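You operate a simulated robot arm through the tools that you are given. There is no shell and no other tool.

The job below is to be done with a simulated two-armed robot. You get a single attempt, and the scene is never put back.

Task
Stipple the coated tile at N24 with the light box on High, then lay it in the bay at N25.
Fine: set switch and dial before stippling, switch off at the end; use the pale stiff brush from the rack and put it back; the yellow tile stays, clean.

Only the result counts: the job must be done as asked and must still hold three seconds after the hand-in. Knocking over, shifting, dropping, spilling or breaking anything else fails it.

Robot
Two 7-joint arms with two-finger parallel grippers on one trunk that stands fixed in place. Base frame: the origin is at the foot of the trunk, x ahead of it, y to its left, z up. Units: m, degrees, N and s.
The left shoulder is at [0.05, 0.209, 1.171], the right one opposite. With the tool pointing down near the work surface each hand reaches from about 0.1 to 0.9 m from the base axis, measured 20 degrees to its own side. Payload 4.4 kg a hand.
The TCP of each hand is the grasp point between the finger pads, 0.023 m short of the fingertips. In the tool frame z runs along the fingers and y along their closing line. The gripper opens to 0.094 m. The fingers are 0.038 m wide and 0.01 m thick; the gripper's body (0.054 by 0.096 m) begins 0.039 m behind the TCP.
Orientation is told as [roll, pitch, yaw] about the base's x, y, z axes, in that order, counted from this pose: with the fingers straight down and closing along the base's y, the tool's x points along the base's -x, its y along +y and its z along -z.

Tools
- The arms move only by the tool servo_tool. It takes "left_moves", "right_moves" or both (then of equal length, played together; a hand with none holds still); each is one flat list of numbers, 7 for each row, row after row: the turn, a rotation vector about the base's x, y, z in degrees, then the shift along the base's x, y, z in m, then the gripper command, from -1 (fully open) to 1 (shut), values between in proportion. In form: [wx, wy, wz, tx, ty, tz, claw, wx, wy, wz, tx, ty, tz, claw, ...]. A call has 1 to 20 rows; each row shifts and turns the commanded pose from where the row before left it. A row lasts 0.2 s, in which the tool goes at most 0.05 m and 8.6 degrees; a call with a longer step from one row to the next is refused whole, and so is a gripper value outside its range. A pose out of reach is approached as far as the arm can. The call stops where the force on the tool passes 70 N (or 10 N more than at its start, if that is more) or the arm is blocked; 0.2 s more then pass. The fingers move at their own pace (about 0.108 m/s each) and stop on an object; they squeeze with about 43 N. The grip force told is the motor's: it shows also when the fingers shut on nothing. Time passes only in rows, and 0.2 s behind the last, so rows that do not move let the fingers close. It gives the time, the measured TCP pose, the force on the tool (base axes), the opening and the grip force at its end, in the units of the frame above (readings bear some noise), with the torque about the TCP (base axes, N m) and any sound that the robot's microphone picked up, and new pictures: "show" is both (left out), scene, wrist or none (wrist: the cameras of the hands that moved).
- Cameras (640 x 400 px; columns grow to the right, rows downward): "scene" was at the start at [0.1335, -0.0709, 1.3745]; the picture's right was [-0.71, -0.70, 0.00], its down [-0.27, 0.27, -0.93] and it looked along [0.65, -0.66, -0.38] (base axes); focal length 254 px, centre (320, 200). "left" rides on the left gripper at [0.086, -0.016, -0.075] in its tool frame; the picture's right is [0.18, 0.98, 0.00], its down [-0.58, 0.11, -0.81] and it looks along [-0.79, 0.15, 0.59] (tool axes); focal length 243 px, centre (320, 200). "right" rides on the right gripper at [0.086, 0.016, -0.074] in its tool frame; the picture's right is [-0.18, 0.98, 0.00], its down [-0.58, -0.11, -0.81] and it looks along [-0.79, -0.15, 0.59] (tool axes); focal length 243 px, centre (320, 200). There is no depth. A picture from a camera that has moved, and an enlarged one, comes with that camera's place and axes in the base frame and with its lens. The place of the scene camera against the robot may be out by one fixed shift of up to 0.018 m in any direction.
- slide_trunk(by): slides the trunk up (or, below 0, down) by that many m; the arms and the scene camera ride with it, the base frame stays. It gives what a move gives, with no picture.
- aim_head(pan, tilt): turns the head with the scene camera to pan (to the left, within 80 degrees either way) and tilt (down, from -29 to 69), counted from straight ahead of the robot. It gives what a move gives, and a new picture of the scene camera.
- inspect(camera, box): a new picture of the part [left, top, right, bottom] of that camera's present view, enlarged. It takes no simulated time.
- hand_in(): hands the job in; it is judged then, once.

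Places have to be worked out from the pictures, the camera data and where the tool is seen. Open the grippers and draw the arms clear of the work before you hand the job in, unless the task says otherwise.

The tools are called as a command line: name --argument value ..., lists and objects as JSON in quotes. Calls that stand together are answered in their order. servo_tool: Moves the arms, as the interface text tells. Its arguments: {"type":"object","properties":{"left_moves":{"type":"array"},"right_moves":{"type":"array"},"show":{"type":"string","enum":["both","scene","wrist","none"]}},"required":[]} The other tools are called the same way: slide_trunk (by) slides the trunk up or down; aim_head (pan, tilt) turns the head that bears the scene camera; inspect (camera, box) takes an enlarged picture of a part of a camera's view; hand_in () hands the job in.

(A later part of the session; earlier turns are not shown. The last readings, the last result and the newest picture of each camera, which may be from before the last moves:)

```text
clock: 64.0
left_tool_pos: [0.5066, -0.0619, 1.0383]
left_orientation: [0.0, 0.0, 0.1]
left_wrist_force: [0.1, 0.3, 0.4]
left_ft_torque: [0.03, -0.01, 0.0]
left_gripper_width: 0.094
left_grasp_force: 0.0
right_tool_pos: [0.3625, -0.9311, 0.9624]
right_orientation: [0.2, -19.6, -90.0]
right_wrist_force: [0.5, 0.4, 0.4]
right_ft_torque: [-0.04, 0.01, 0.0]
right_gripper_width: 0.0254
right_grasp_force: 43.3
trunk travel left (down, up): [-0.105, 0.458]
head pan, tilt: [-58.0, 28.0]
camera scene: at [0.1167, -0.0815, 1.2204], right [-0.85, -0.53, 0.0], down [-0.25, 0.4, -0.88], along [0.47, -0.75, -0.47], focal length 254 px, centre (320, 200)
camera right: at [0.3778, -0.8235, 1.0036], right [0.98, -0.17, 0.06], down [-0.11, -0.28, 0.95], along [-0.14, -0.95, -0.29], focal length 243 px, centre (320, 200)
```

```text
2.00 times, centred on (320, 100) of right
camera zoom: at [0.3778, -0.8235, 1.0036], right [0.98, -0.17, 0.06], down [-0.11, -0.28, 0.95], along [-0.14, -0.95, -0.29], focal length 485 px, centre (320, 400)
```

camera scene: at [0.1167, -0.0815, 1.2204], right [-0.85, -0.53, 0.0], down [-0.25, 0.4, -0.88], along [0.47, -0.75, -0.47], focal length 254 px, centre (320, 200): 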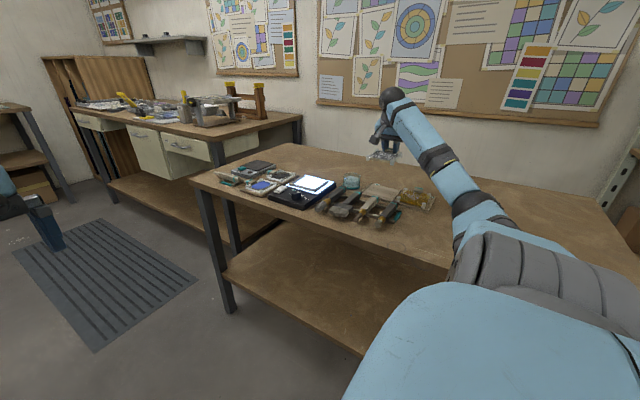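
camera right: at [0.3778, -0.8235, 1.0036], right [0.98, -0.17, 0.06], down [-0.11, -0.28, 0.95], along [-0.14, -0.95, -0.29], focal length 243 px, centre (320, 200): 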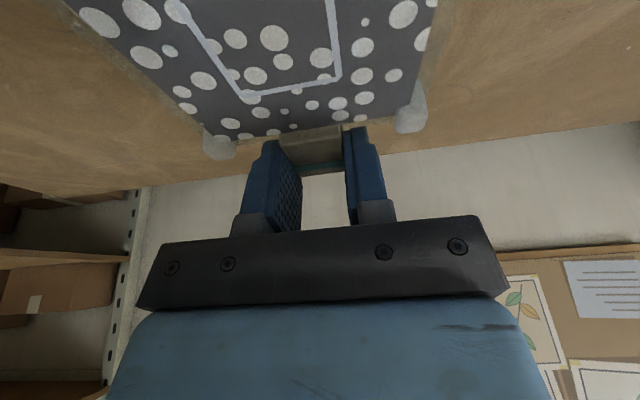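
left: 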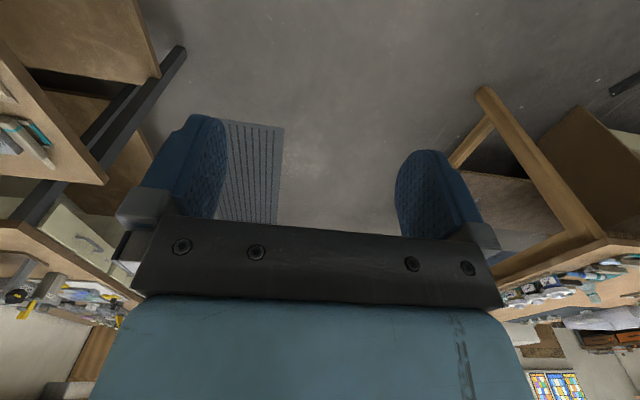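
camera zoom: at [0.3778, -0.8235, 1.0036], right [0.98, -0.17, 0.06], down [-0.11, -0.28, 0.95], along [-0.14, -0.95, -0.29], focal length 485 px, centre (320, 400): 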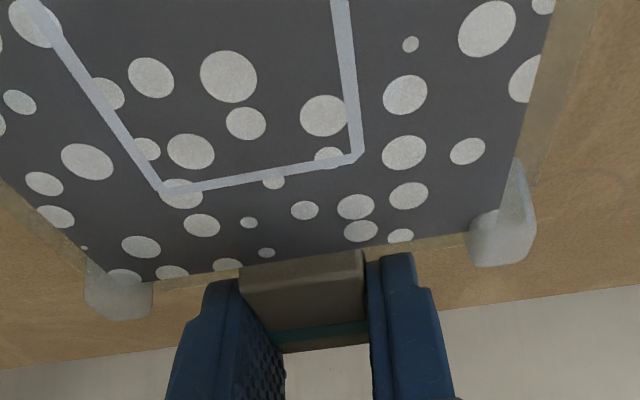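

Using the yellow tile's posts as reference, the tile's centre should come to about (0.366,-0.896). I shift by (+3,-30) mm and lower to about 5 cm above the bay, then check.

servo_tool --right_moves '[0, 0, 0, 0.003, -0.03, 0, 1, 0, 0, 0, 0, 0, -0.03, 1, 0, 0, 0, 0, 0, -0.03, 1, 0, 0, 0, 0, 0, -0.03, 1, 0, 0, 0, 0, 0, 0, 1]'

inspect --camera "scene" --box '[340, 155, 436, 215]'

```text
clock: 65.4
left_tool_pos: [0.5063, -0.0494, 1.0372]
left_orientation: [-1.0, -0.1, 0.1]
left_wrist_force: [-0.2, -0.3, -0.9]
left_ft_torque: [0.0, 0.0, 0.02]
left_gripper_width: 0.0942
left_grasp_force: 0.1
right_tool_pos: [0.3584, -0.9583, 0.9143]
right_orientation: [0.7, -22.8, -90.6]
right_wrist_force: [-0.1, 0.4, 0.1]
right_ft_torque: [-0.03, -0.01, 0.0]
right_gripper_width: 0.025
right_grasp_force: 43.2
trunk travel left (down, up): [-0.105, 0.458]
head pan, tilt: [-58.0, 28.0]
stopped in row 5 (right hand): the arm was blocked; the commanded pose is now the measured one
camera scene: at [0.1146, -0.0664, 1.2203], right [-0.85, -0.53, 0.01], down [-0.25, 0.38, -0.89], along [0.47, -0.76, -0.46], focal length 254 px, centre (320, 200)
camera right: at [0.375, -0.8479, 0.9494], right [0.98, -0.18, 0.08], down [-0.12, -0.22, 0.97], along [-0.15, -0.96, -0.24], focal length 243 px, centre (320, 200)
```

scene: 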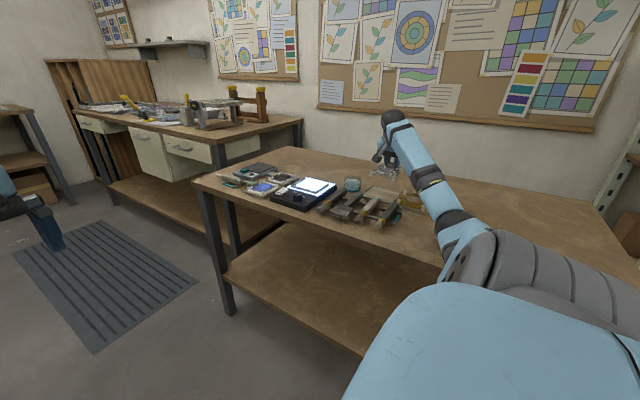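
right: 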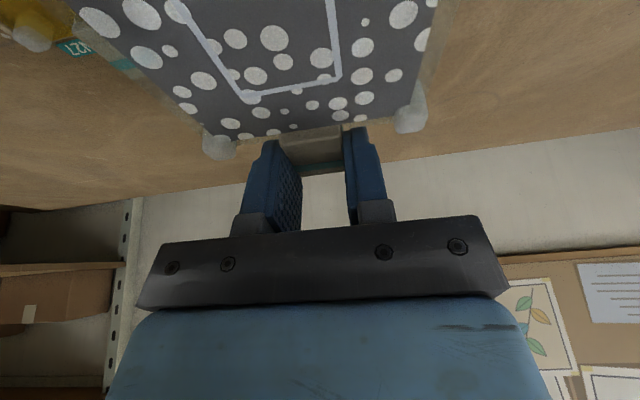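

```text
6.67 times, centred on (388, 185) of scene
camera zoom: at [0.1146, -0.0664, 1.2203], right [-0.85, -0.53, 0.01], down [-0.25, 0.38, -0.89], along [0.47, -0.76, -0.46], focal length 1694 px, centre (-133, 300)
```

zoom: 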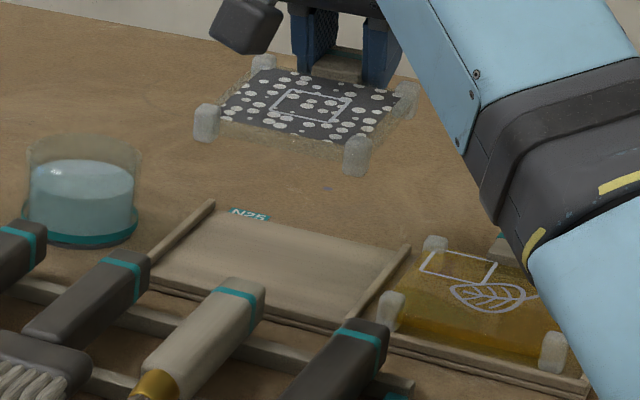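

The arm was blocked and the robot's body twisted slightly: most likely the low elbow touches the bench. I back off at once, up and towards the robot.

servo_tool --right_moves '[0, 0, 0, 0.001, 0.01, 0.02, 1, 0, 0, 0, 0.001, 0.015, 0.025, 1, 0, 0, 0, 0, 0, 0, 1]'

```text
clock: 66.2
left_tool_pos: [0.5031, -0.0547, 1.0419]
left_orientation: [-0.7, -0.4, 0.0]
left_wrist_force: [-0.1, -0.4, 0.4]
left_ft_torque: [-0.01, 0.01, 0.0]
left_gripper_width: 0.094
left_grasp_force: 0.1
right_tool_pos: [0.3591, -0.9356, 0.9526]
right_orientation: [0.7, -22.3, -90.7]
right_wrist_force: [0.3, 0.1, -1.4]
right_ft_torque: [-0.01, 0.0, 0.0]
right_gripper_width: 0.0252
right_grasp_force: 43.0
trunk travel left (down, up): [-0.105, 0.458]
head pan, tilt: [-58.0, 28.0]
camera scene: at [0.1112, -0.071, 1.2219], right [-0.85, -0.53, 0.0], down [-0.24, 0.39, -0.89], along [0.47, -0.75, -0.46], focal length 254 px, centre (320, 200)
camera right: at [0.3754, -0.8248, 0.9886], right [0.98, -0.18, 0.08], down [-0.12, -0.23, 0.97], along [-0.15, -0.96, -0.25], focal length 243 px, centre (320, 200)
```

scene: 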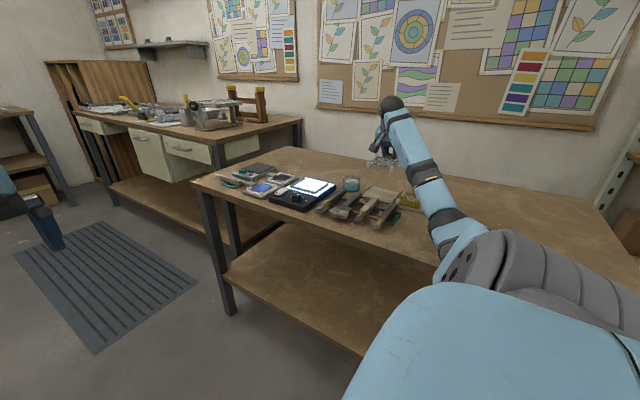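
right: 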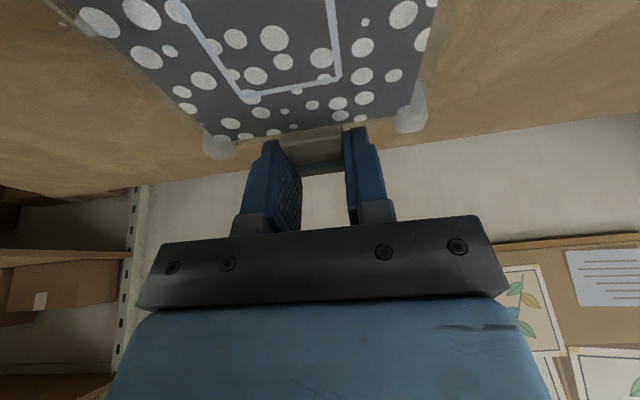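

The body is still slightly twisted, so the elbow still bears on something. Raising the trunk lifts the whole arm straight off, so I slide up 0.12 m.

slide_trunk --by 0.12

```text
clock: 67.7
left_tool_pos: [0.5075, -0.0637, 1.1576]
left_orientation: [0.0, 0.0, 0.0]
left_wrist_force: [0.6, -0.2, -0.9]
left_ft_torque: [0.02, 0.01, -0.03]
left_gripper_width: 0.094
left_grasp_force: 0.2
right_tool_pos: [0.364, -0.9419, 1.0549]
right_orientation: [0.3, -21.2, -90.3]
right_wrist_force: [0.7, 0.4, -0.6]
right_ft_torque: [-0.02, 0.0, -0.04]
right_gripper_width: 0.025
right_grasp_force: 43.4
trunk travel left (down, up): [-0.225, 0.338]
head pan, tilt: [-58.0, 28.0]
```

The body is straight again. I aim the head to check that nothing on the bench was moved, above all the yellow tile.

aim_head --pan -66 --tilt 34

inspect --camera "scene" --box '[300, 150, 460, 250]'

```text
clock: 68.4
left_tool_pos: [0.5074, -0.0634, 1.1577]
left_orientation: [-0.1, 0.0, 0.0]
left_wrist_force: [-0.9, -0.3, 0.0]
left_ft_torque: [0.01, 0.01, -0.02]
left_gripper_width: 0.0941
left_grasp_force: 0.1
right_tool_pos: [0.3653, -0.9432, 1.0554]
right_orientation: [0.4, -21.3, -90.3]
right_wrist_force: [0.2, 0.0, -0.7]
right_ft_torque: [-0.06, 0.0, 0.03]
right_gripper_width: 0.0253
right_grasp_force: 43.1
trunk travel left (down, up): [-0.225, 0.338]
head pan, tilt: [-66.0, 34.0]
camera scene: at [0.1046, -0.0857, 1.331], right [-0.91, -0.41, 0.0], down [-0.23, 0.51, -0.83], along [0.34, -0.76, -0.56], focal length 254 px, centre (320, 200)
```

scene: 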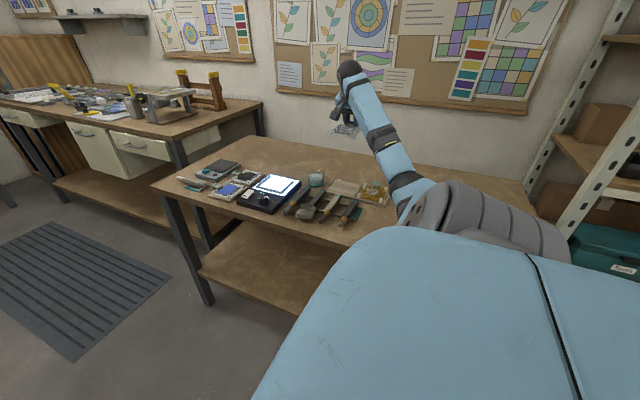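

```text
4.00 times, centred on (380, 200) of scene
camera zoom: at [0.1046, -0.0857, 1.331], right [-0.91, -0.41, 0.0], down [-0.23, 0.51, -0.83], along [0.34, -0.76, -0.56], focal length 1016 px, centre (80, 200)
```

zoom: 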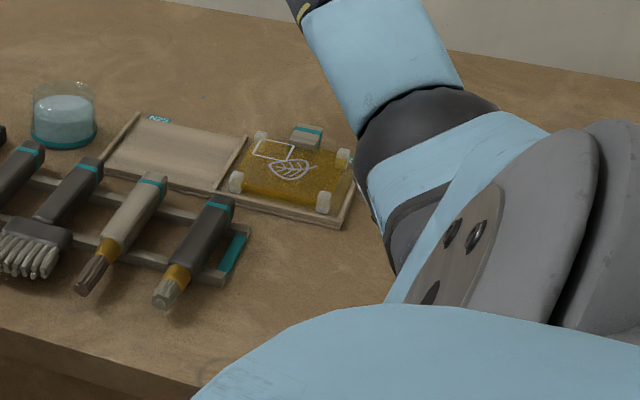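

The yellow tile and the brushes are undisturbed. I raise the trunk 0.03 m more for elbow clearance, then level the tile and begin to descend in stages, watching the elbow.

slide_trunk --by 0.03

servo_tool --right_moves '[1.7, 0, 0.3, 0, -0.005, -0.02, 1, 0, 0, 0, 0, -0.005, -0.03, 1, 0, 0, 0, 0, -0.005, -0.03, 1, 0, 0, 0, 0, 0, -0.03, 1, 0, 0, 0, 0, 0, 0, 1]'

```text
clock: 69.2
left_tool_pos: [0.5083, -0.0636, 1.1864]
left_orientation: [0.1, 0.0, 0.1]
left_wrist_force: [0.2, -0.4, -0.6]
left_ft_torque: [0.03, 0.02, 0.01]
left_gripper_width: 0.0942
left_grasp_force: 0.1
right_tool_pos: [0.3655, -0.943, 1.0849]
right_orientation: [0.3, -21.3, -90.3]
right_wrist_force: [0.3, -0.1, -1.0]
right_ft_torque: [-0.06, 0.05, 0.05]
right_gripper_width: 0.025
right_grasp_force: 42.9
trunk travel left (down, up): [-0.255, 0.308]
head pan, tilt: [-66.0, 34.0]
```

```text
clock: 70.3
left_tool_pos: [0.5075, -0.0617, 1.1878]
left_orientation: [0.0, 0.0, 0.0]
left_wrist_force: [0.0, 0.6, 0.3]
left_ft_torque: [-0.03, -0.02, 0.0]
left_gripper_width: 0.0939
left_grasp_force: 0.0
right_tool_pos: [0.366, -0.957, 0.9751]
right_orientation: [0.3, -19.6, -90.0]
right_wrist_force: [-0.6, 0.4, -1.5]
right_ft_torque: [-0.06, -0.01, -0.03]
right_gripper_width: 0.025
right_grasp_force: 43.4
trunk travel left (down, up): [-0.255, 0.308]
head pan, tilt: [-66.0, 34.0]
camera scene: at [0.1044, -0.0853, 1.361], right [-0.91, -0.41, 0.0], down [-0.23, 0.51, -0.83], along [0.34, -0.76, -0.56], focal length 254 px, centre (320, 200)
camera right: at [0.3808, -0.8483, 1.0164], right [0.98, -0.17, 0.07], down [-0.11, -0.28, 0.95], along [-0.14, -0.95, -0.29], focal length 243 px, centre (320, 200)
```

scene: 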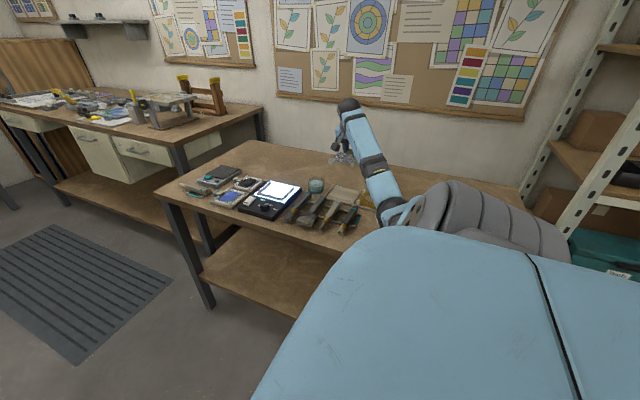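
right: 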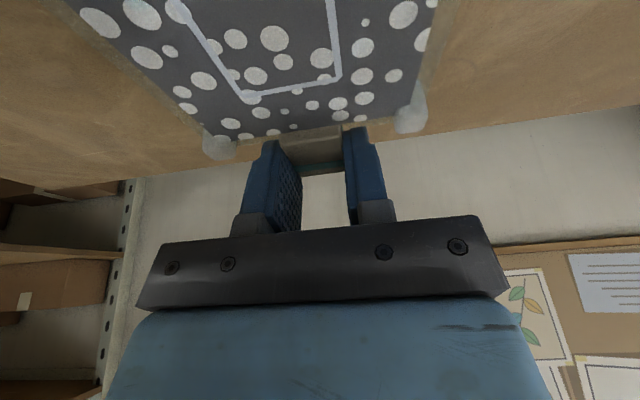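

inspect --camera "scene" --box '[280, 90, 440, 240]'

inspect --camera "left" --box '[0, 0, 320, 200]'

```text
2.67 times, centred on (360, 165) of scene
camera zoom: at [0.1044, -0.0853, 1.361], right [-0.91, -0.41, 0.0], down [-0.23, 0.51, -0.83], along [0.34, -0.76, -0.56], focal length 678 px, centre (213, 293)
```

zoom: 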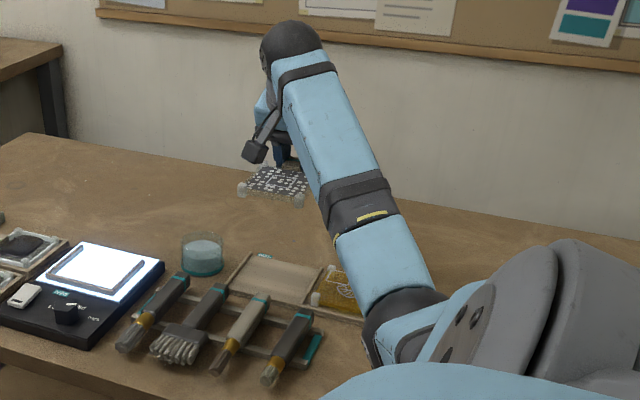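

```text
2.00 times, centred on (160, 100) of left
camera zoom: at [0.4218, -0.079, 1.2624], right [-0.18, 0.98, 0.0], down [0.58, 0.11, 0.81], along [0.79, 0.15, -0.59], focal length 485 px, centre (640, 400)
```

zoom: 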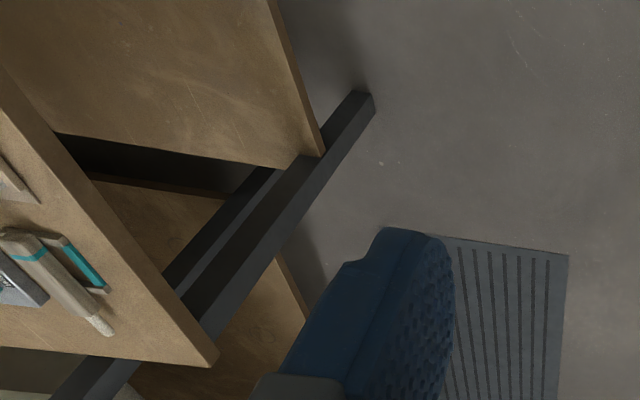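

To see the elbow's height over the bench, I turn the left hand to yaw -90 so its wrist camera looks at the right arm and the bench.

servo_tool --left_moves '[0, 0, -8.2, 0, 0, 0, -1, 0, 0, -8.2, 0, 0, 0, -1, 0, 0, -8.2, 0, 0, 0, -1, 0, 0, -8.2, 0, 0, 0, -1, 0, 0, -8.2, 0, 0, 0, -1, 0, 0, -8.2, 0, 0, 0, -1, 0, 0, -8.2, 0, 0, 0, -1, 0, 0, -8.2, 0, 0, 0, -1, 0, 0, -8.2, 0, 0, 0, -1, 0, 0, -8.2, 0, 0, 0, -1]' --show "wrist"

```text
clock: 72.5
left_tool_pos: [0.5067, -0.0628, 1.1883]
left_orientation: [0.0, -0.1, -79.5]
left_wrist_force: [0.4, 0.0, -1.0]
left_ft_torque: [-0.03, -0.01, -0.05]
left_gripper_width: 0.0944
left_grasp_force: 0.0
right_tool_pos: [0.3661, -0.9579, 0.975]
right_orientation: [0.4, -19.6, -90.0]
right_wrist_force: [0.3, -0.3, -1.8]
right_ft_torque: [-0.07, 0.01, -0.02]
right_gripper_width: 0.0253
right_grasp_force: 42.8
trunk travel left (down, up): [-0.255, 0.308]
head pan, tilt: [-66.0, 34.0]
camera left: at [0.4762, 0.0187, 1.2622], right [0.93, 0.36, 0.0], down [0.21, -0.55, 0.81], along [0.29, -0.75, -0.59], focal length 243 px, centre (320, 200)
```

left: 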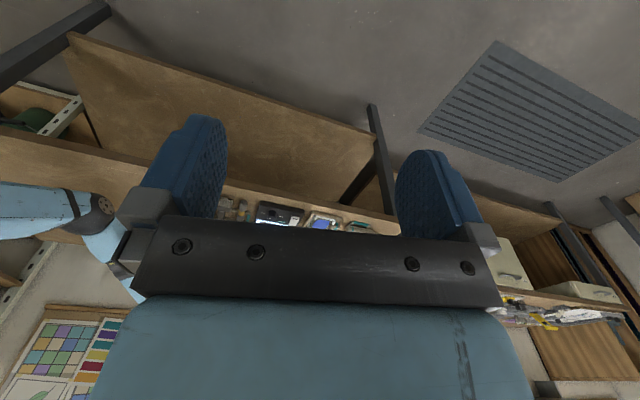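

I estimate the elbow centre near (0.15,-0.63,0.94), which would come low again as the hand descends, so I raise the trunk another 0.04 m before lowering.

slide_trunk --by 0.04

servo_tool --right_moves '[0, 0, 0, 0, 0, -0.03, 1, 0, 0, 0, 0, 0, -0.03, 1, 0, 0, 0, 0, 0, -0.03, 1, 0, 0, 0, 0, 0, -0.02, 1, 0, 0, 0, 0, 0, 0, 1]'

inspect --camera "scene" --box '[280, 110, 440, 260]'

inspect --camera "left" --box '[0, 120, 256, 280]'

```text
clock: 73.4
left_tool_pos: [0.5088, -0.064, 1.2259]
left_orientation: [0.0, 0.1, -79.2]
left_wrist_force: [0.0, -0.1, 0.6]
left_ft_torque: [-0.01, 0.02, 0.01]
left_gripper_width: 0.0942
left_grasp_force: 0.0
right_tool_pos: [0.3657, -0.956, 1.0142]
right_orientation: [0.3, -19.6, -90.0]
right_wrist_force: [-0.1, 0.1, -0.7]
right_ft_torque: [-0.04, 0.02, 0.06]
right_gripper_width: 0.0253
right_grasp_force: 42.7
trunk travel left (down, up): [-0.295, 0.268]
head pan, tilt: [-66.0, 34.0]
```

```text
clock: 74.6
left_tool_pos: [0.507, -0.0634, 1.2265]
left_orientation: [0.0, 0.0, -79.2]
left_wrist_force: [0.1, -0.6, -0.4]
left_ft_torque: [0.0, -0.01, 0.02]
left_gripper_width: 0.0941
left_grasp_force: 0.1
right_tool_pos: [0.3644, -0.9592, 0.9051]
right_orientation: [0.3, -19.6, -90.1]
right_wrist_force: [0.1, -0.7, -0.5]
right_ft_torque: [-0.07, 0.03, -0.01]
right_gripper_width: 0.0254
right_grasp_force: 42.7
trunk travel left (down, up): [-0.295, 0.268]
head pan, tilt: [-66.0, 34.0]
camera scene: at [0.1045, -0.0855, 1.401], right [-0.91, -0.41, 0.0], down [-0.23, 0.51, -0.83], along [0.34, -0.76, -0.56], focal length 254 px, centre (320, 200)
camera right: at [0.3793, -0.8501, 0.9468], right [0.98, -0.17, 0.07], down [-0.11, -0.28, 0.95], along [-0.15, -0.95, -0.29], focal length 243 px, centre (320, 200)
```

scene: 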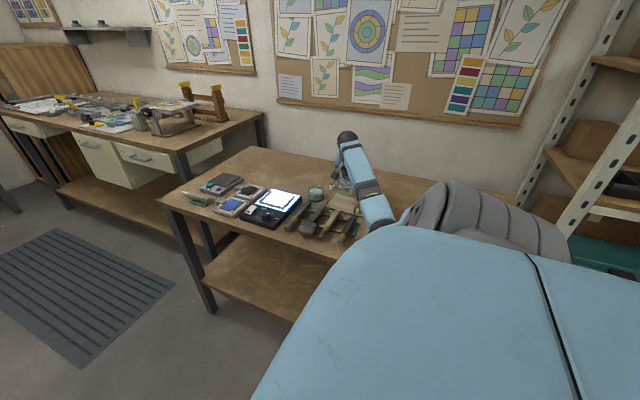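
right: 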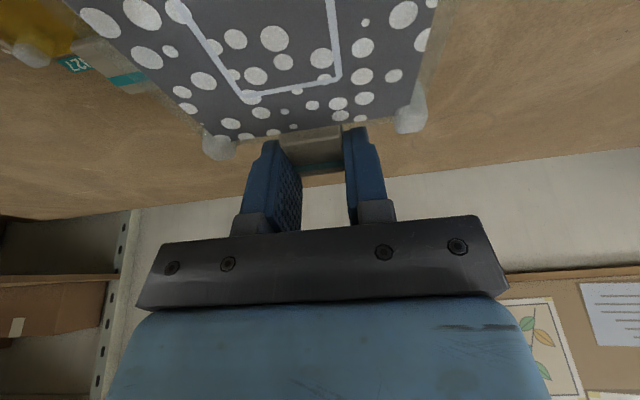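

```text
2.67 times, centred on (360, 185) of scene
camera zoom: at [0.1045, -0.0855, 1.401], right [-0.91, -0.41, 0.0], down [-0.23, 0.51, -0.83], along [0.34, -0.76, -0.56], focal length 678 px, centre (213, 240)
```

zoom: 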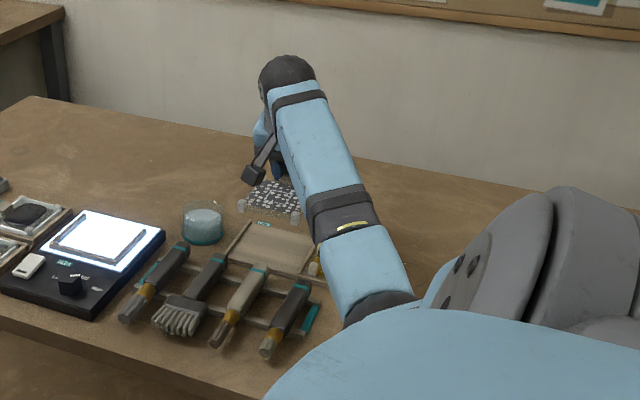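

```text
2.50 times, centred on (128, 200) of left
camera zoom: at [0.476, 0.0189, 1.3022], right [0.93, 0.36, 0.0], down [0.22, -0.55, 0.81], along [0.29, -0.75, -0.59], focal length 606 px, centre (800, 200)
```

zoom: 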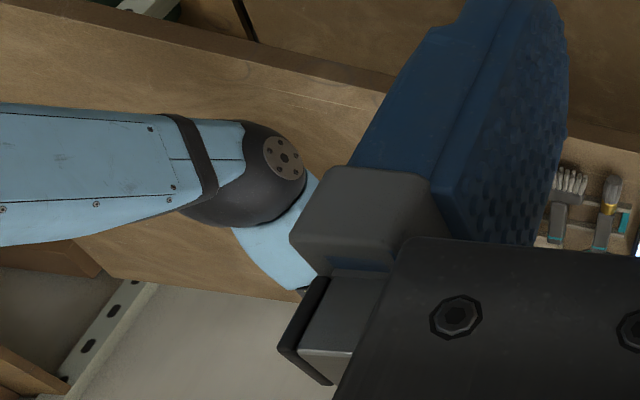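

No twist so far. I zoom on the tile and the bay to check alignment before lowering further.

inspect --camera "scene" --box '[320, 165, 400, 215]'

```text
8.00 times, centred on (360, 190) of scene
camera zoom: at [0.1045, -0.0855, 1.401], right [-0.91, -0.41, 0.0], down [-0.23, 0.51, -0.83], along [0.34, -0.76, -0.56], focal length 2032 px, centre (0, 280)
```

zoom: 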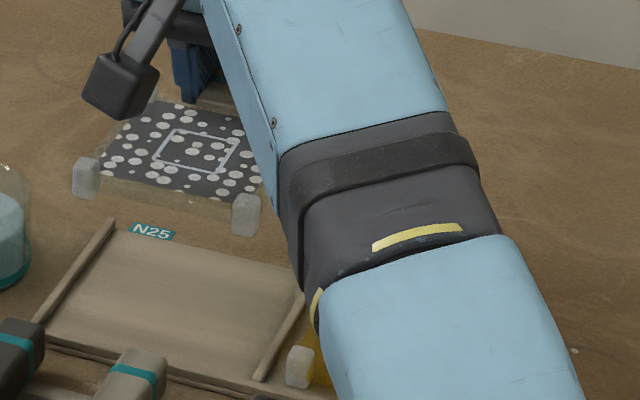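

Bay inside is x≈0.312–0.420, y from -0.838 to -0.949; the tile's predicted centre (0.364,-0.894) is well inside. I descend straight, slower near the floor.

servo_tool --right_moves '[0, 0, 0, 0.001, 0, -0.015, 1, 0, 0, 0, 0, 0, -0.015, 1, 0, 0, 0, 0, 0, -0.015, 1, 0, 0, 0, 0, 0, 0, 1]'

inspect --camera "scene" --box '[320, 165, 400, 215]'

inspect --camera "left" --box '[0, 120, 256, 280]'

```text
clock: 75.6
left_tool_pos: [0.5069, -0.0629, 1.2282]
left_orientation: [-0.1, 0.0, -79.2]
left_wrist_force: [0.0, 0.2, 0.2]
left_ft_torque: [-0.04, 0.0, -0.01]
left_gripper_width: 0.0939
left_grasp_force: 0.1
right_tool_pos: [0.366, -0.9597, 0.8616]
right_orientation: [0.4, -19.6, -90.0]
right_wrist_force: [-0.4, -0.2, -1.1]
right_ft_torque: [-0.04, 0.04, 0.0]
right_gripper_width: 0.0251
right_grasp_force: 42.0
trunk travel left (down, up): [-0.295, 0.268]
head pan, tilt: [-66.0, 34.0]
camera scene: at [0.1044, -0.0855, 1.401], right [-0.91, -0.41, 0.0], down [-0.23, 0.51, -0.83], along [0.34, -0.76, -0.56], focal length 254 px, centre (320, 200)
camera right: at [0.3808, -0.8504, 0.9014], right [0.98, -0.17, 0.07], down [-0.11, -0.28, 0.95], along [-0.15, -0.95, -0.29], focal length 243 px, centre (320, 200)
```

scene: 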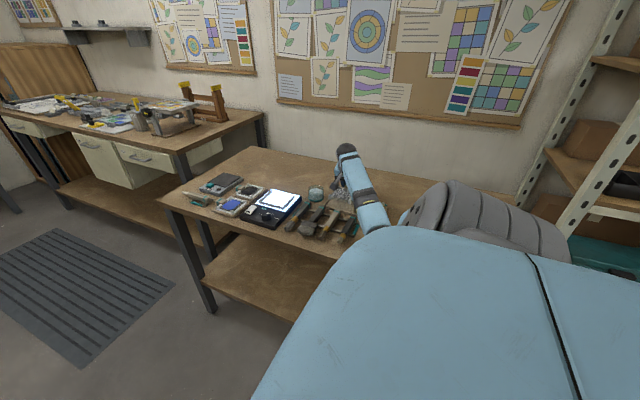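
right: 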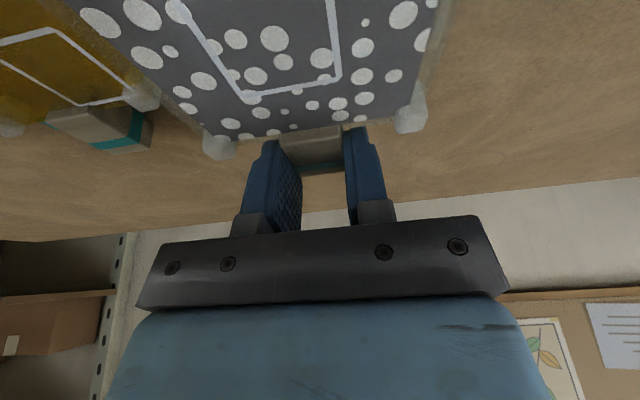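

```text
8.00 times, centred on (360, 190) of scene
camera zoom: at [0.1044, -0.0855, 1.401], right [-0.91, -0.41, 0.0], down [-0.23, 0.51, -0.83], along [0.34, -0.76, -0.56], focal length 2032 px, centre (0, 280)
```

zoom: 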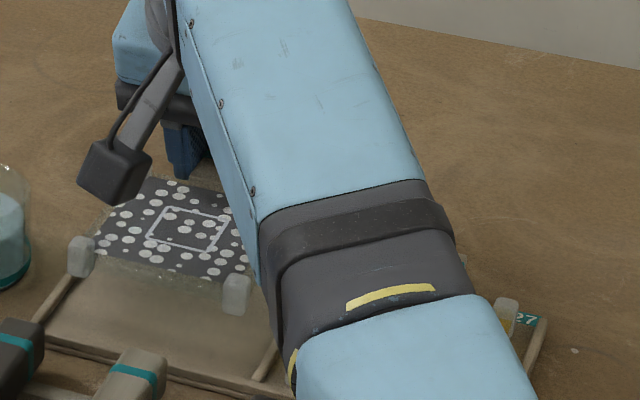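

```text
2.50 times, centred on (128, 200) of left
camera zoom: at [0.4759, 0.0188, 1.3022], right [0.93, 0.36, 0.0], down [0.22, -0.55, 0.81], along [0.29, -0.75, -0.59], focal length 606 px, centre (800, 200)
```

zoom: 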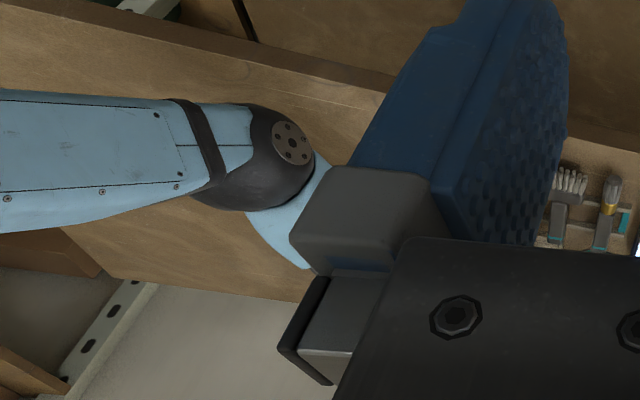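

All clear. I lower another 2 cm, then in 4 mm steps until the tile rests.

servo_tool --right_moves '[0, 0, 0, 0, 0, -0.01, 1, 0, 0, 0, 0, 0, -0.01, 1, 0, 0, 0, 0, 0, -0.005, 1, 0, 0, 0, 0, 0, 0, 1]' --show "wrist"

inspect --camera "scene" --box '[320, 165, 400, 215]'

```text
clock: 76.6
left_tool_pos: [0.5081, -0.0632, 1.2274]
left_orientation: [0.0, 0.0, -79.2]
left_wrist_force: [-0.5, -1.0, -0.8]
left_ft_torque: [0.01, 0.01, 0.01]
left_gripper_width: 0.0939
left_grasp_force: 0.1
right_tool_pos: [0.3658, -0.9579, 0.835]
right_orientation: [0.2, -19.6, -89.9]
right_wrist_force: [0.2, -0.2, -0.7]
right_ft_torque: [0.0, 0.02, 0.02]
right_gripper_width: 0.0251
right_grasp_force: 43.5
trunk travel left (down, up): [-0.295, 0.268]
head pan, tilt: [-66.0, 34.0]
camera right: at [0.381, -0.8497, 0.876], right [0.98, -0.17, 0.07], down [-0.11, -0.28, 0.95], along [-0.15, -0.95, -0.29], focal length 243 px, centre (320, 200)
```

right: 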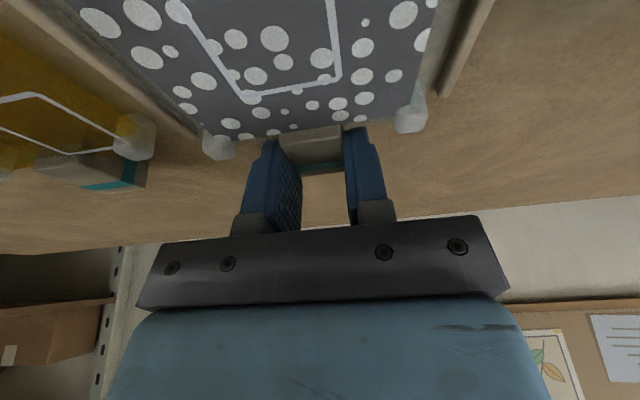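

```text
8.00 times, centred on (360, 190) of scene
camera zoom: at [0.1046, -0.0857, 1.4009], right [-0.91, -0.41, 0.0], down [-0.23, 0.51, -0.83], along [0.34, -0.76, -0.56], focal length 2032 px, centre (0, 280)
```

zoom: 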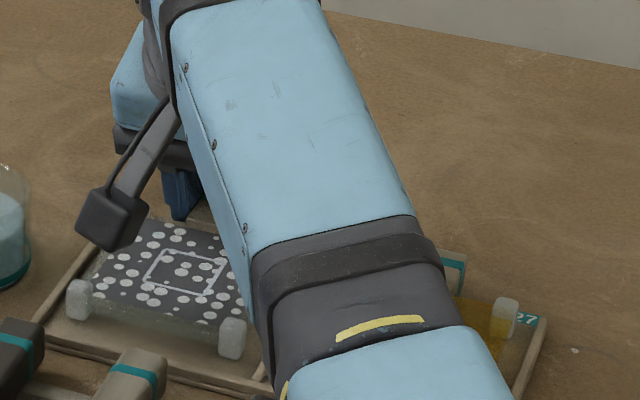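

servo_tool --right_moves '[0, 0, 0, 0, 0, -0.004, 1, 0, 0, 0, 0, 0, -0.003, 1, 0, 0, 0, 0, 0, 0, 1]' --show "none"

```text
clock: 77.4
left_tool_pos: [0.5071, -0.0605, 1.227]
left_orientation: [0.1, -0.2, -79.2]
left_wrist_force: [-0.2, 0.1, 0.2]
left_ft_torque: [0.02, -0.02, 0.02]
left_gripper_width: 0.0939
left_grasp_force: 0.2
right_tool_pos: [0.3657, -0.9586, 0.8326]
right_orientation: [0.6, -19.9, -90.1]
right_wrist_force: [2.9, -3.5, 16.5]
right_ft_torque: [1.07, 0.05, -0.27]
right_gripper_width: 0.0252
right_grasp_force: 43.2
trunk travel left (down, up): [-0.295, 0.268]
head pan, tilt: [-66.0, 34.0]
```

Contact with 16 N whose moment points to the tile's centre, so it rests flat on the bay floor. I verify in the pictures before letting go.

inspect --camera "right" --box '[0, 0, 512, 200]'

inspect --camera "scene" --box '[320, 165, 400, 215]'

```text
1.25 times, centred on (256, 100) of right
camera zoom: at [0.381, -0.8489, 0.8731], right [0.98, -0.17, 0.07], down [-0.12, -0.27, 0.96], along [-0.14, -0.95, -0.29], focal length 303 px, centre (400, 325)
```

zoom: 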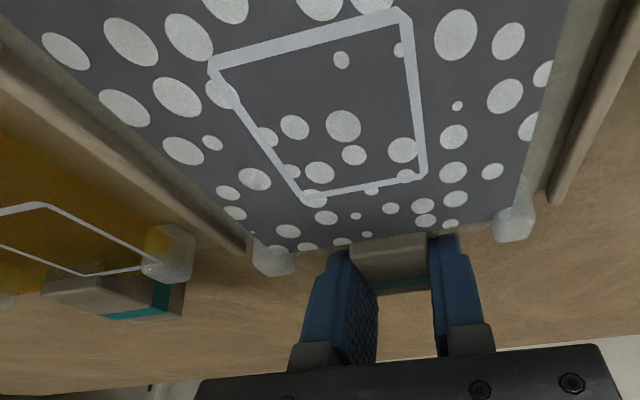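

```text
8.00 times, centred on (360, 190) of scene
camera zoom: at [0.1038, -0.0834, 1.4014], right [-0.91, -0.41, 0.0], down [-0.23, 0.51, -0.83], along [0.34, -0.76, -0.56], focal length 2032 px, centre (0, 280)
```

zoom: 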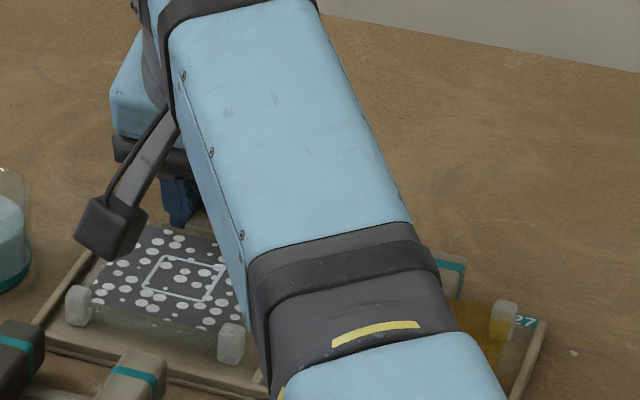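

The tile lies between the two rails, level with its yellow neighbour. I ease off the push, open the fingers to 36 mm, and rise straight up.

servo_tool --right_moves '[0, 0, 0, 0, 0, 0.0015, 1, 0, 0, 0, 0, 0, 0, 0.35, 0, 0, 0, 0, 0, 0, 0.23, 0, 0, 0, 0, 0, 0, 0.23, 0, 0, 0, 0, 0, 0.01, 0.23, 0, 0, 0, 0, 0, 0.02, 0.23]' --show "wrist"

inspect --camera "right" --box '[0, 0, 512, 200]'

```text
clock: 78.8
left_tool_pos: [0.5061, -0.0624, 1.2268]
left_orientation: [-0.1, 0.0, -79.2]
left_wrist_force: [0.5, 0.2, 0.4]
left_ft_torque: [0.02, 0.0, -0.01]
left_gripper_width: 0.094
left_grasp_force: 0.0
right_tool_pos: [0.3665, -0.9572, 0.8603]
right_orientation: [0.3, -19.5, -90.1]
right_wrist_force: [-0.4, 0.6, 0.0]
right_ft_torque: [-0.01, 0.0, -0.01]
right_gripper_width: 0.036
right_grasp_force: 0.1
trunk travel left (down, up): [-0.295, 0.268]
head pan, tilt: [-66.0, 34.0]
camera right: at [0.3814, -0.849, 0.9011], right [0.98, -0.17, 0.07], down [-0.11, -0.28, 0.95], along [-0.15, -0.95, -0.29], focal length 243 px, centre (320, 200)
```

right: 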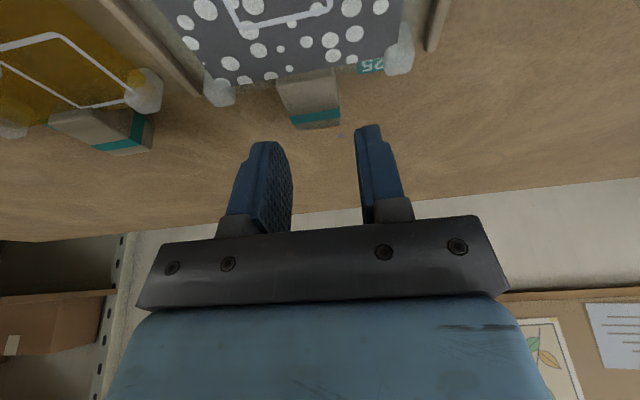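

```text
1.25 times, centred on (256, 100) of right
camera zoom: at [0.3814, -0.849, 0.9011], right [0.98, -0.17, 0.07], down [-0.11, -0.28, 0.95], along [-0.15, -0.95, -0.29], focal length 303 px, centre (400, 325)
```

zoom: 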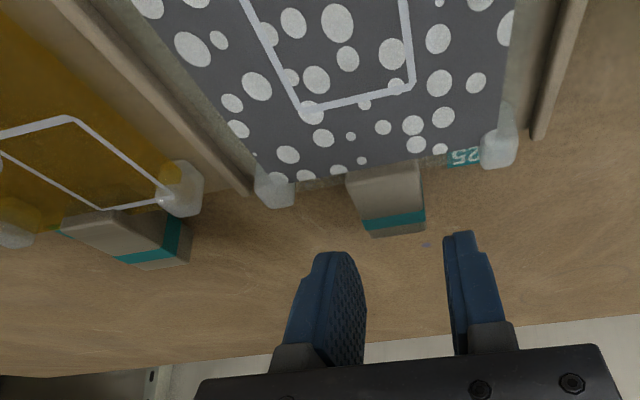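

The tile stays in the bay with its tab at the back. I rise further and draw back to view the whole bay.

servo_tool --right_moves '[0, 0, 0, 0, 0, 0.03, 0.23, 0, 0, 0, 0, 0, 0.04, 0.23, 0, 0, 0, 0.02, 0.02, 0.035, 0.23, 0, 0, 0, 0.03, 0.03, 0.02, 0.23, 0, 0, 0, 0.03, 0.035, 0.015, 0.23, 0, 0, 0, 0.03, 0.035, 0, 0.23, 0, 0, 0, 0.03, 0.035, 0, 0.23]'

inspect --camera "scene" --box '[300, 165, 396, 225]'

inspect --camera "right" --box '[0, 0, 320, 200]'

```text
clock: 80.4
left_tool_pos: [0.5079, -0.062, 1.227]
left_orientation: [0.0, 0.0, -79.3]
left_wrist_force: [0.9, -0.2, -0.1]
left_ft_torque: [-0.03, 0.02, -0.01]
left_gripper_width: 0.0943
left_grasp_force: 0.1
right_tool_pos: [0.5102, -0.803, 0.9996]
right_orientation: [0.2, -19.7, -90.1]
right_wrist_force: [0.4, -0.2, 0.2]
right_ft_torque: [0.02, -0.01, -0.02]
right_gripper_width: 0.0361
right_grasp_force: 0.0
trunk travel left (down, up): [-0.295, 0.268]
head pan, tilt: [-66.0, 34.0]
camera scene: at [0.1052, -0.0849, 1.401], right [-0.91, -0.41, 0.0], down [-0.23, 0.51, -0.83], along [0.34, -0.76, -0.56], focal length 254 px, centre (320, 200)
camera right: at [0.5265, -0.6939, 1.0407], right [0.98, -0.17, 0.07], down [-0.11, -0.28, 0.95], along [-0.15, -0.95, -0.29], focal length 243 px, centre (320, 200)
```

scene: 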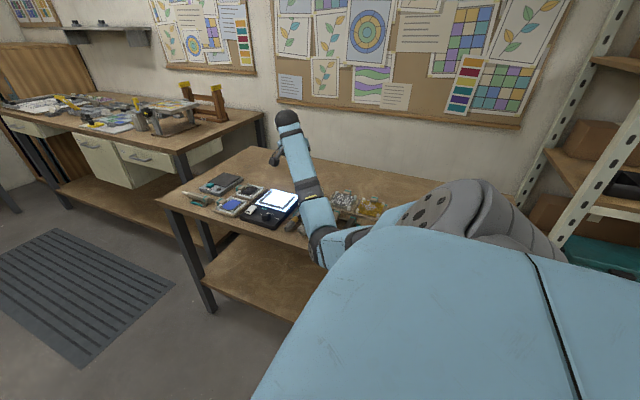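
right: 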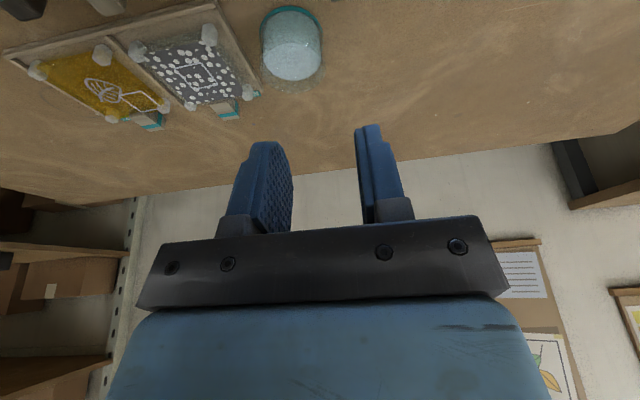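

```text
6.67 times, centred on (348, 195) of scene
camera zoom: at [0.1052, -0.0849, 1.401], right [-0.91, -0.41, 0.0], down [-0.23, 0.51, -0.83], along [0.34, -0.76, -0.56], focal length 1694 px, centre (133, 233)
```

zoom: 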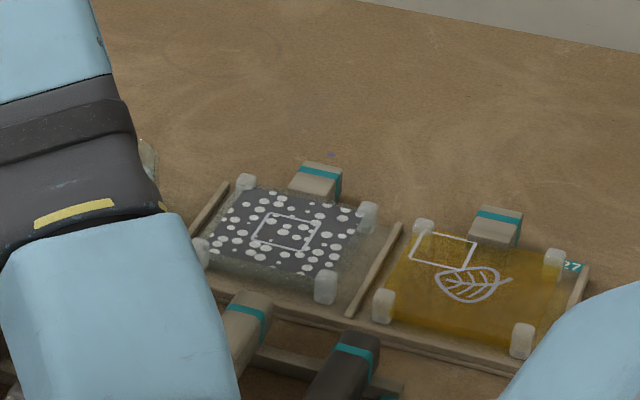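

```text
2.00 times, centred on (160, 100) of right
camera zoom: at [0.5265, -0.6939, 1.0407], right [0.98, -0.17, 0.07], down [-0.11, -0.28, 0.95], along [-0.15, -0.95, -0.29], focal length 485 px, centre (640, 400)
```

zoom: 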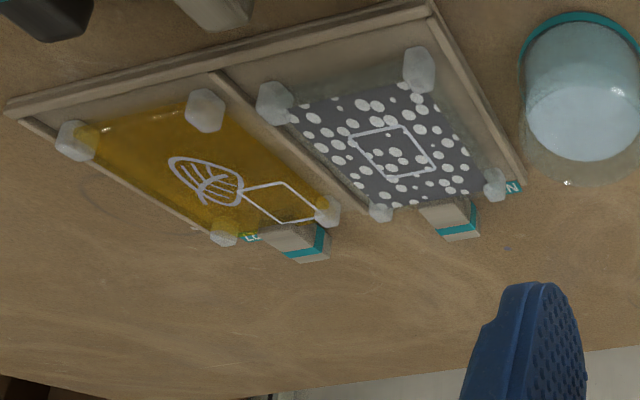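

The stippled tile lies properly at N25, the yellow one untouched and clean. Now to switch off: I move with shut fingers above the raised far end of the rocker.

servo_tool --right_moves '[0, 0, 0, 0.0277, 0.021, 0, 1, 0, 0, 0, 0.0277, 0.021, -0.01, 1, 0, 0, 0, 0.0277, 0.021, -0.01, 1, 0, 0, 0, 0.0277, 0.021, -0.015, 1, 0, 0, 0, 0.0275, 0.021, -0.015, 1, 0, 0, 0, 0, 0, 0, 1]'

inspect --camera "scene" --box '[228, 170, 324, 230]'

inspect --camera "right" --box '[192, 0, 448, 160]'

```text
clock: 81.8
left_tool_pos: [0.5061, -0.063, 1.2271]
left_orientation: [0.0, 0.0, -79.3]
left_wrist_force: [0.1, 0.6, 0.0]
left_ft_torque: [0.0, -0.03, 0.02]
left_gripper_width: 0.0937
left_grasp_force: 0.0
right_tool_pos: [0.6452, -0.6974, 0.9496]
right_orientation: [0.4, -19.5, -90.1]
right_wrist_force: [-0.6, 0.5, 0.4]
right_ft_torque: [-0.01, 0.02, 0.01]
right_gripper_width: 0.0
right_grasp_force: 42.3
trunk travel left (down, up): [-0.295, 0.268]
head pan, tilt: [-66.0, 34.0]
camera scene: at [0.1041, -0.0859, 1.401], right [-0.91, -0.41, 0.0], down [-0.23, 0.51, -0.83], along [0.34, -0.76, -0.56], focal length 254 px, centre (320, 200)
camera right: at [0.6599, -0.589, 0.9893], right [0.98, -0.17, 0.07], down [-0.11, -0.28, 0.95], along [-0.15, -0.95, -0.29], focal length 243 px, centre (320, 200)
```

scene: 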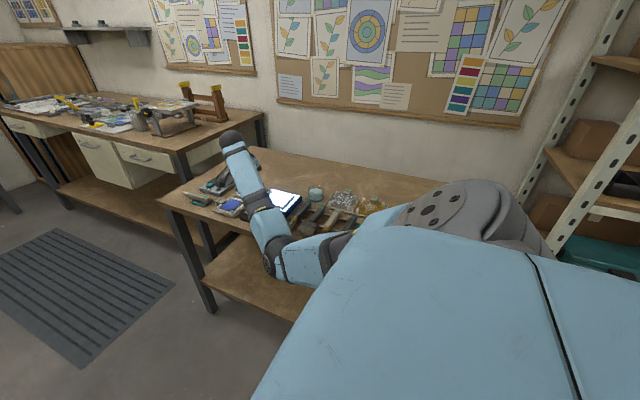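
right: 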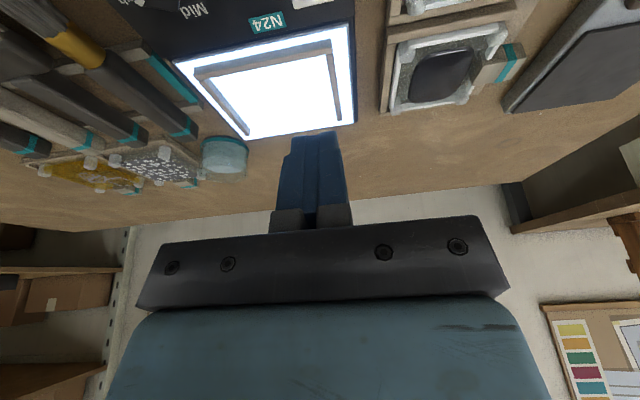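

```text
6.67 times, centred on (276, 200) of scene
camera zoom: at [0.1041, -0.0859, 1.401], right [-0.91, -0.41, 0.0], down [-0.23, 0.51, -0.83], along [0.34, -0.76, -0.56], focal length 1694 px, centre (613, 200)
```

zoom: 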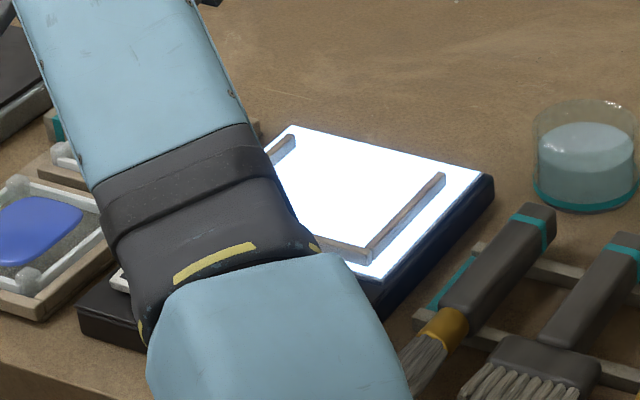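

```text
2.50 times, centred on (320, 80) of right
camera zoom: at [0.6599, -0.589, 0.9893], right [0.98, -0.17, 0.07], down [-0.11, -0.28, 0.95], along [-0.15, -0.95, -0.29], focal length 606 px, centre (320, 500)
```

zoom: 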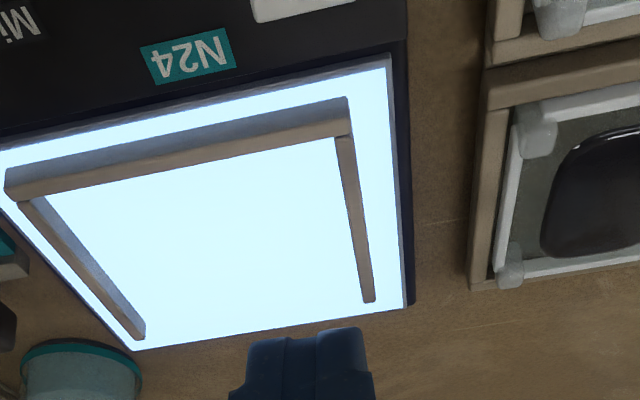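

The arm posture is clear of everything, and the rocker's far end edge is at y≈-0.694, x≈0.648. I descend above it and press in small steps.

servo_tool --right_moves '[0, 0, 0, 0.0025, 0.003, -0.03, 1, 0, 0, 0, 0, 0, -0.03, 1, 0, 0, 0, 0, 0, -0.015, 1, 0, 0, 0, 0, 0, 0, 1]'

inspect --camera "right" --box '[192, 0, 448, 160]'

inspect --camera "left" --box '[160, 140, 416, 300]'

```text
clock: 82.8
left_tool_pos: [0.5065, -0.0617, 1.2273]
left_orientation: [0.0, 0.0, -79.2]
left_wrist_force: [-0.3, 0.1, 0.3]
left_ft_torque: [0.02, 0.03, 0.01]
left_gripper_width: 0.0941
left_grasp_force: 0.0
right_tool_pos: [0.6477, -0.6981, 0.8738]
right_orientation: [0.4, -19.6, -89.9]
right_wrist_force: [0.0, 0.1, -0.6]
right_ft_torque: [0.0, 0.0, 0.0]
right_gripper_width: 0.0
right_grasp_force: 42.7
trunk travel left (down, up): [-0.295, 0.268]
head pan, tilt: [-66.0, 34.0]
camera scene: at [0.1045, -0.0856, 1.401], right [-0.91, -0.41, 0.0], down [-0.23, 0.51, -0.83], along [0.34, -0.76, -0.56], focal length 254 px, centre (320, 200)
camera right: at [0.662, -0.589, 0.9151], right [0.98, -0.17, 0.07], down [-0.11, -0.28, 0.95], along [-0.15, -0.95, -0.29], focal length 243 px, centre (320, 200)
```

scene: 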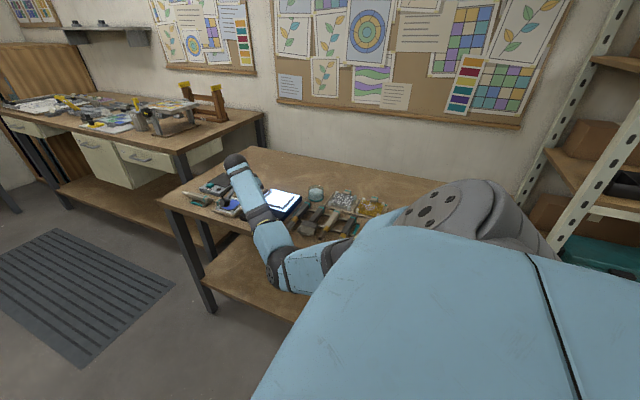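
right: 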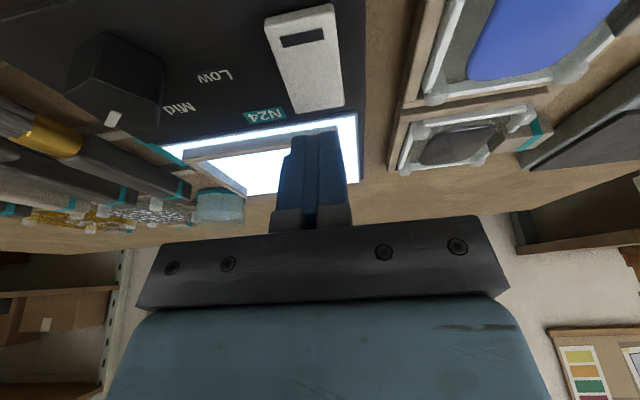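

```text
2.50 times, centred on (320, 80) of right
camera zoom: at [0.662, -0.589, 0.9151], right [0.98, -0.17, 0.07], down [-0.11, -0.28, 0.95], along [-0.15, -0.95, -0.29], focal length 606 px, centre (320, 500)
```

zoom: 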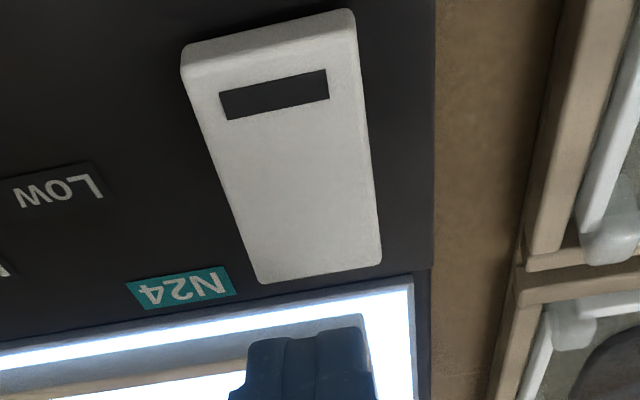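

```text
2.50 times, centred on (288, 220) of left
camera zoom: at [0.476, 0.0187, 1.3022], right [0.93, 0.36, 0.0], down [0.22, -0.55, 0.81], along [0.29, -0.75, -0.59], focal length 606 px, centre (400, 150)
```

zoom: 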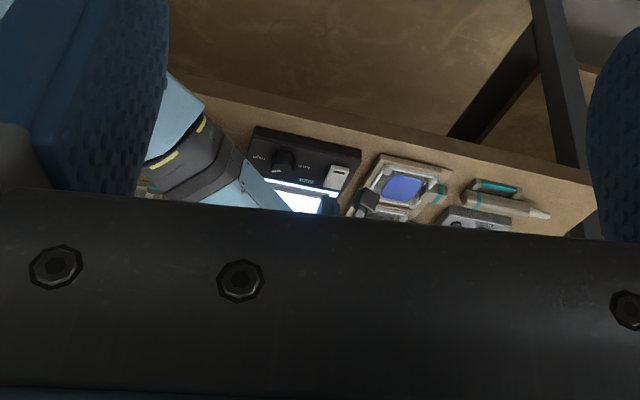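

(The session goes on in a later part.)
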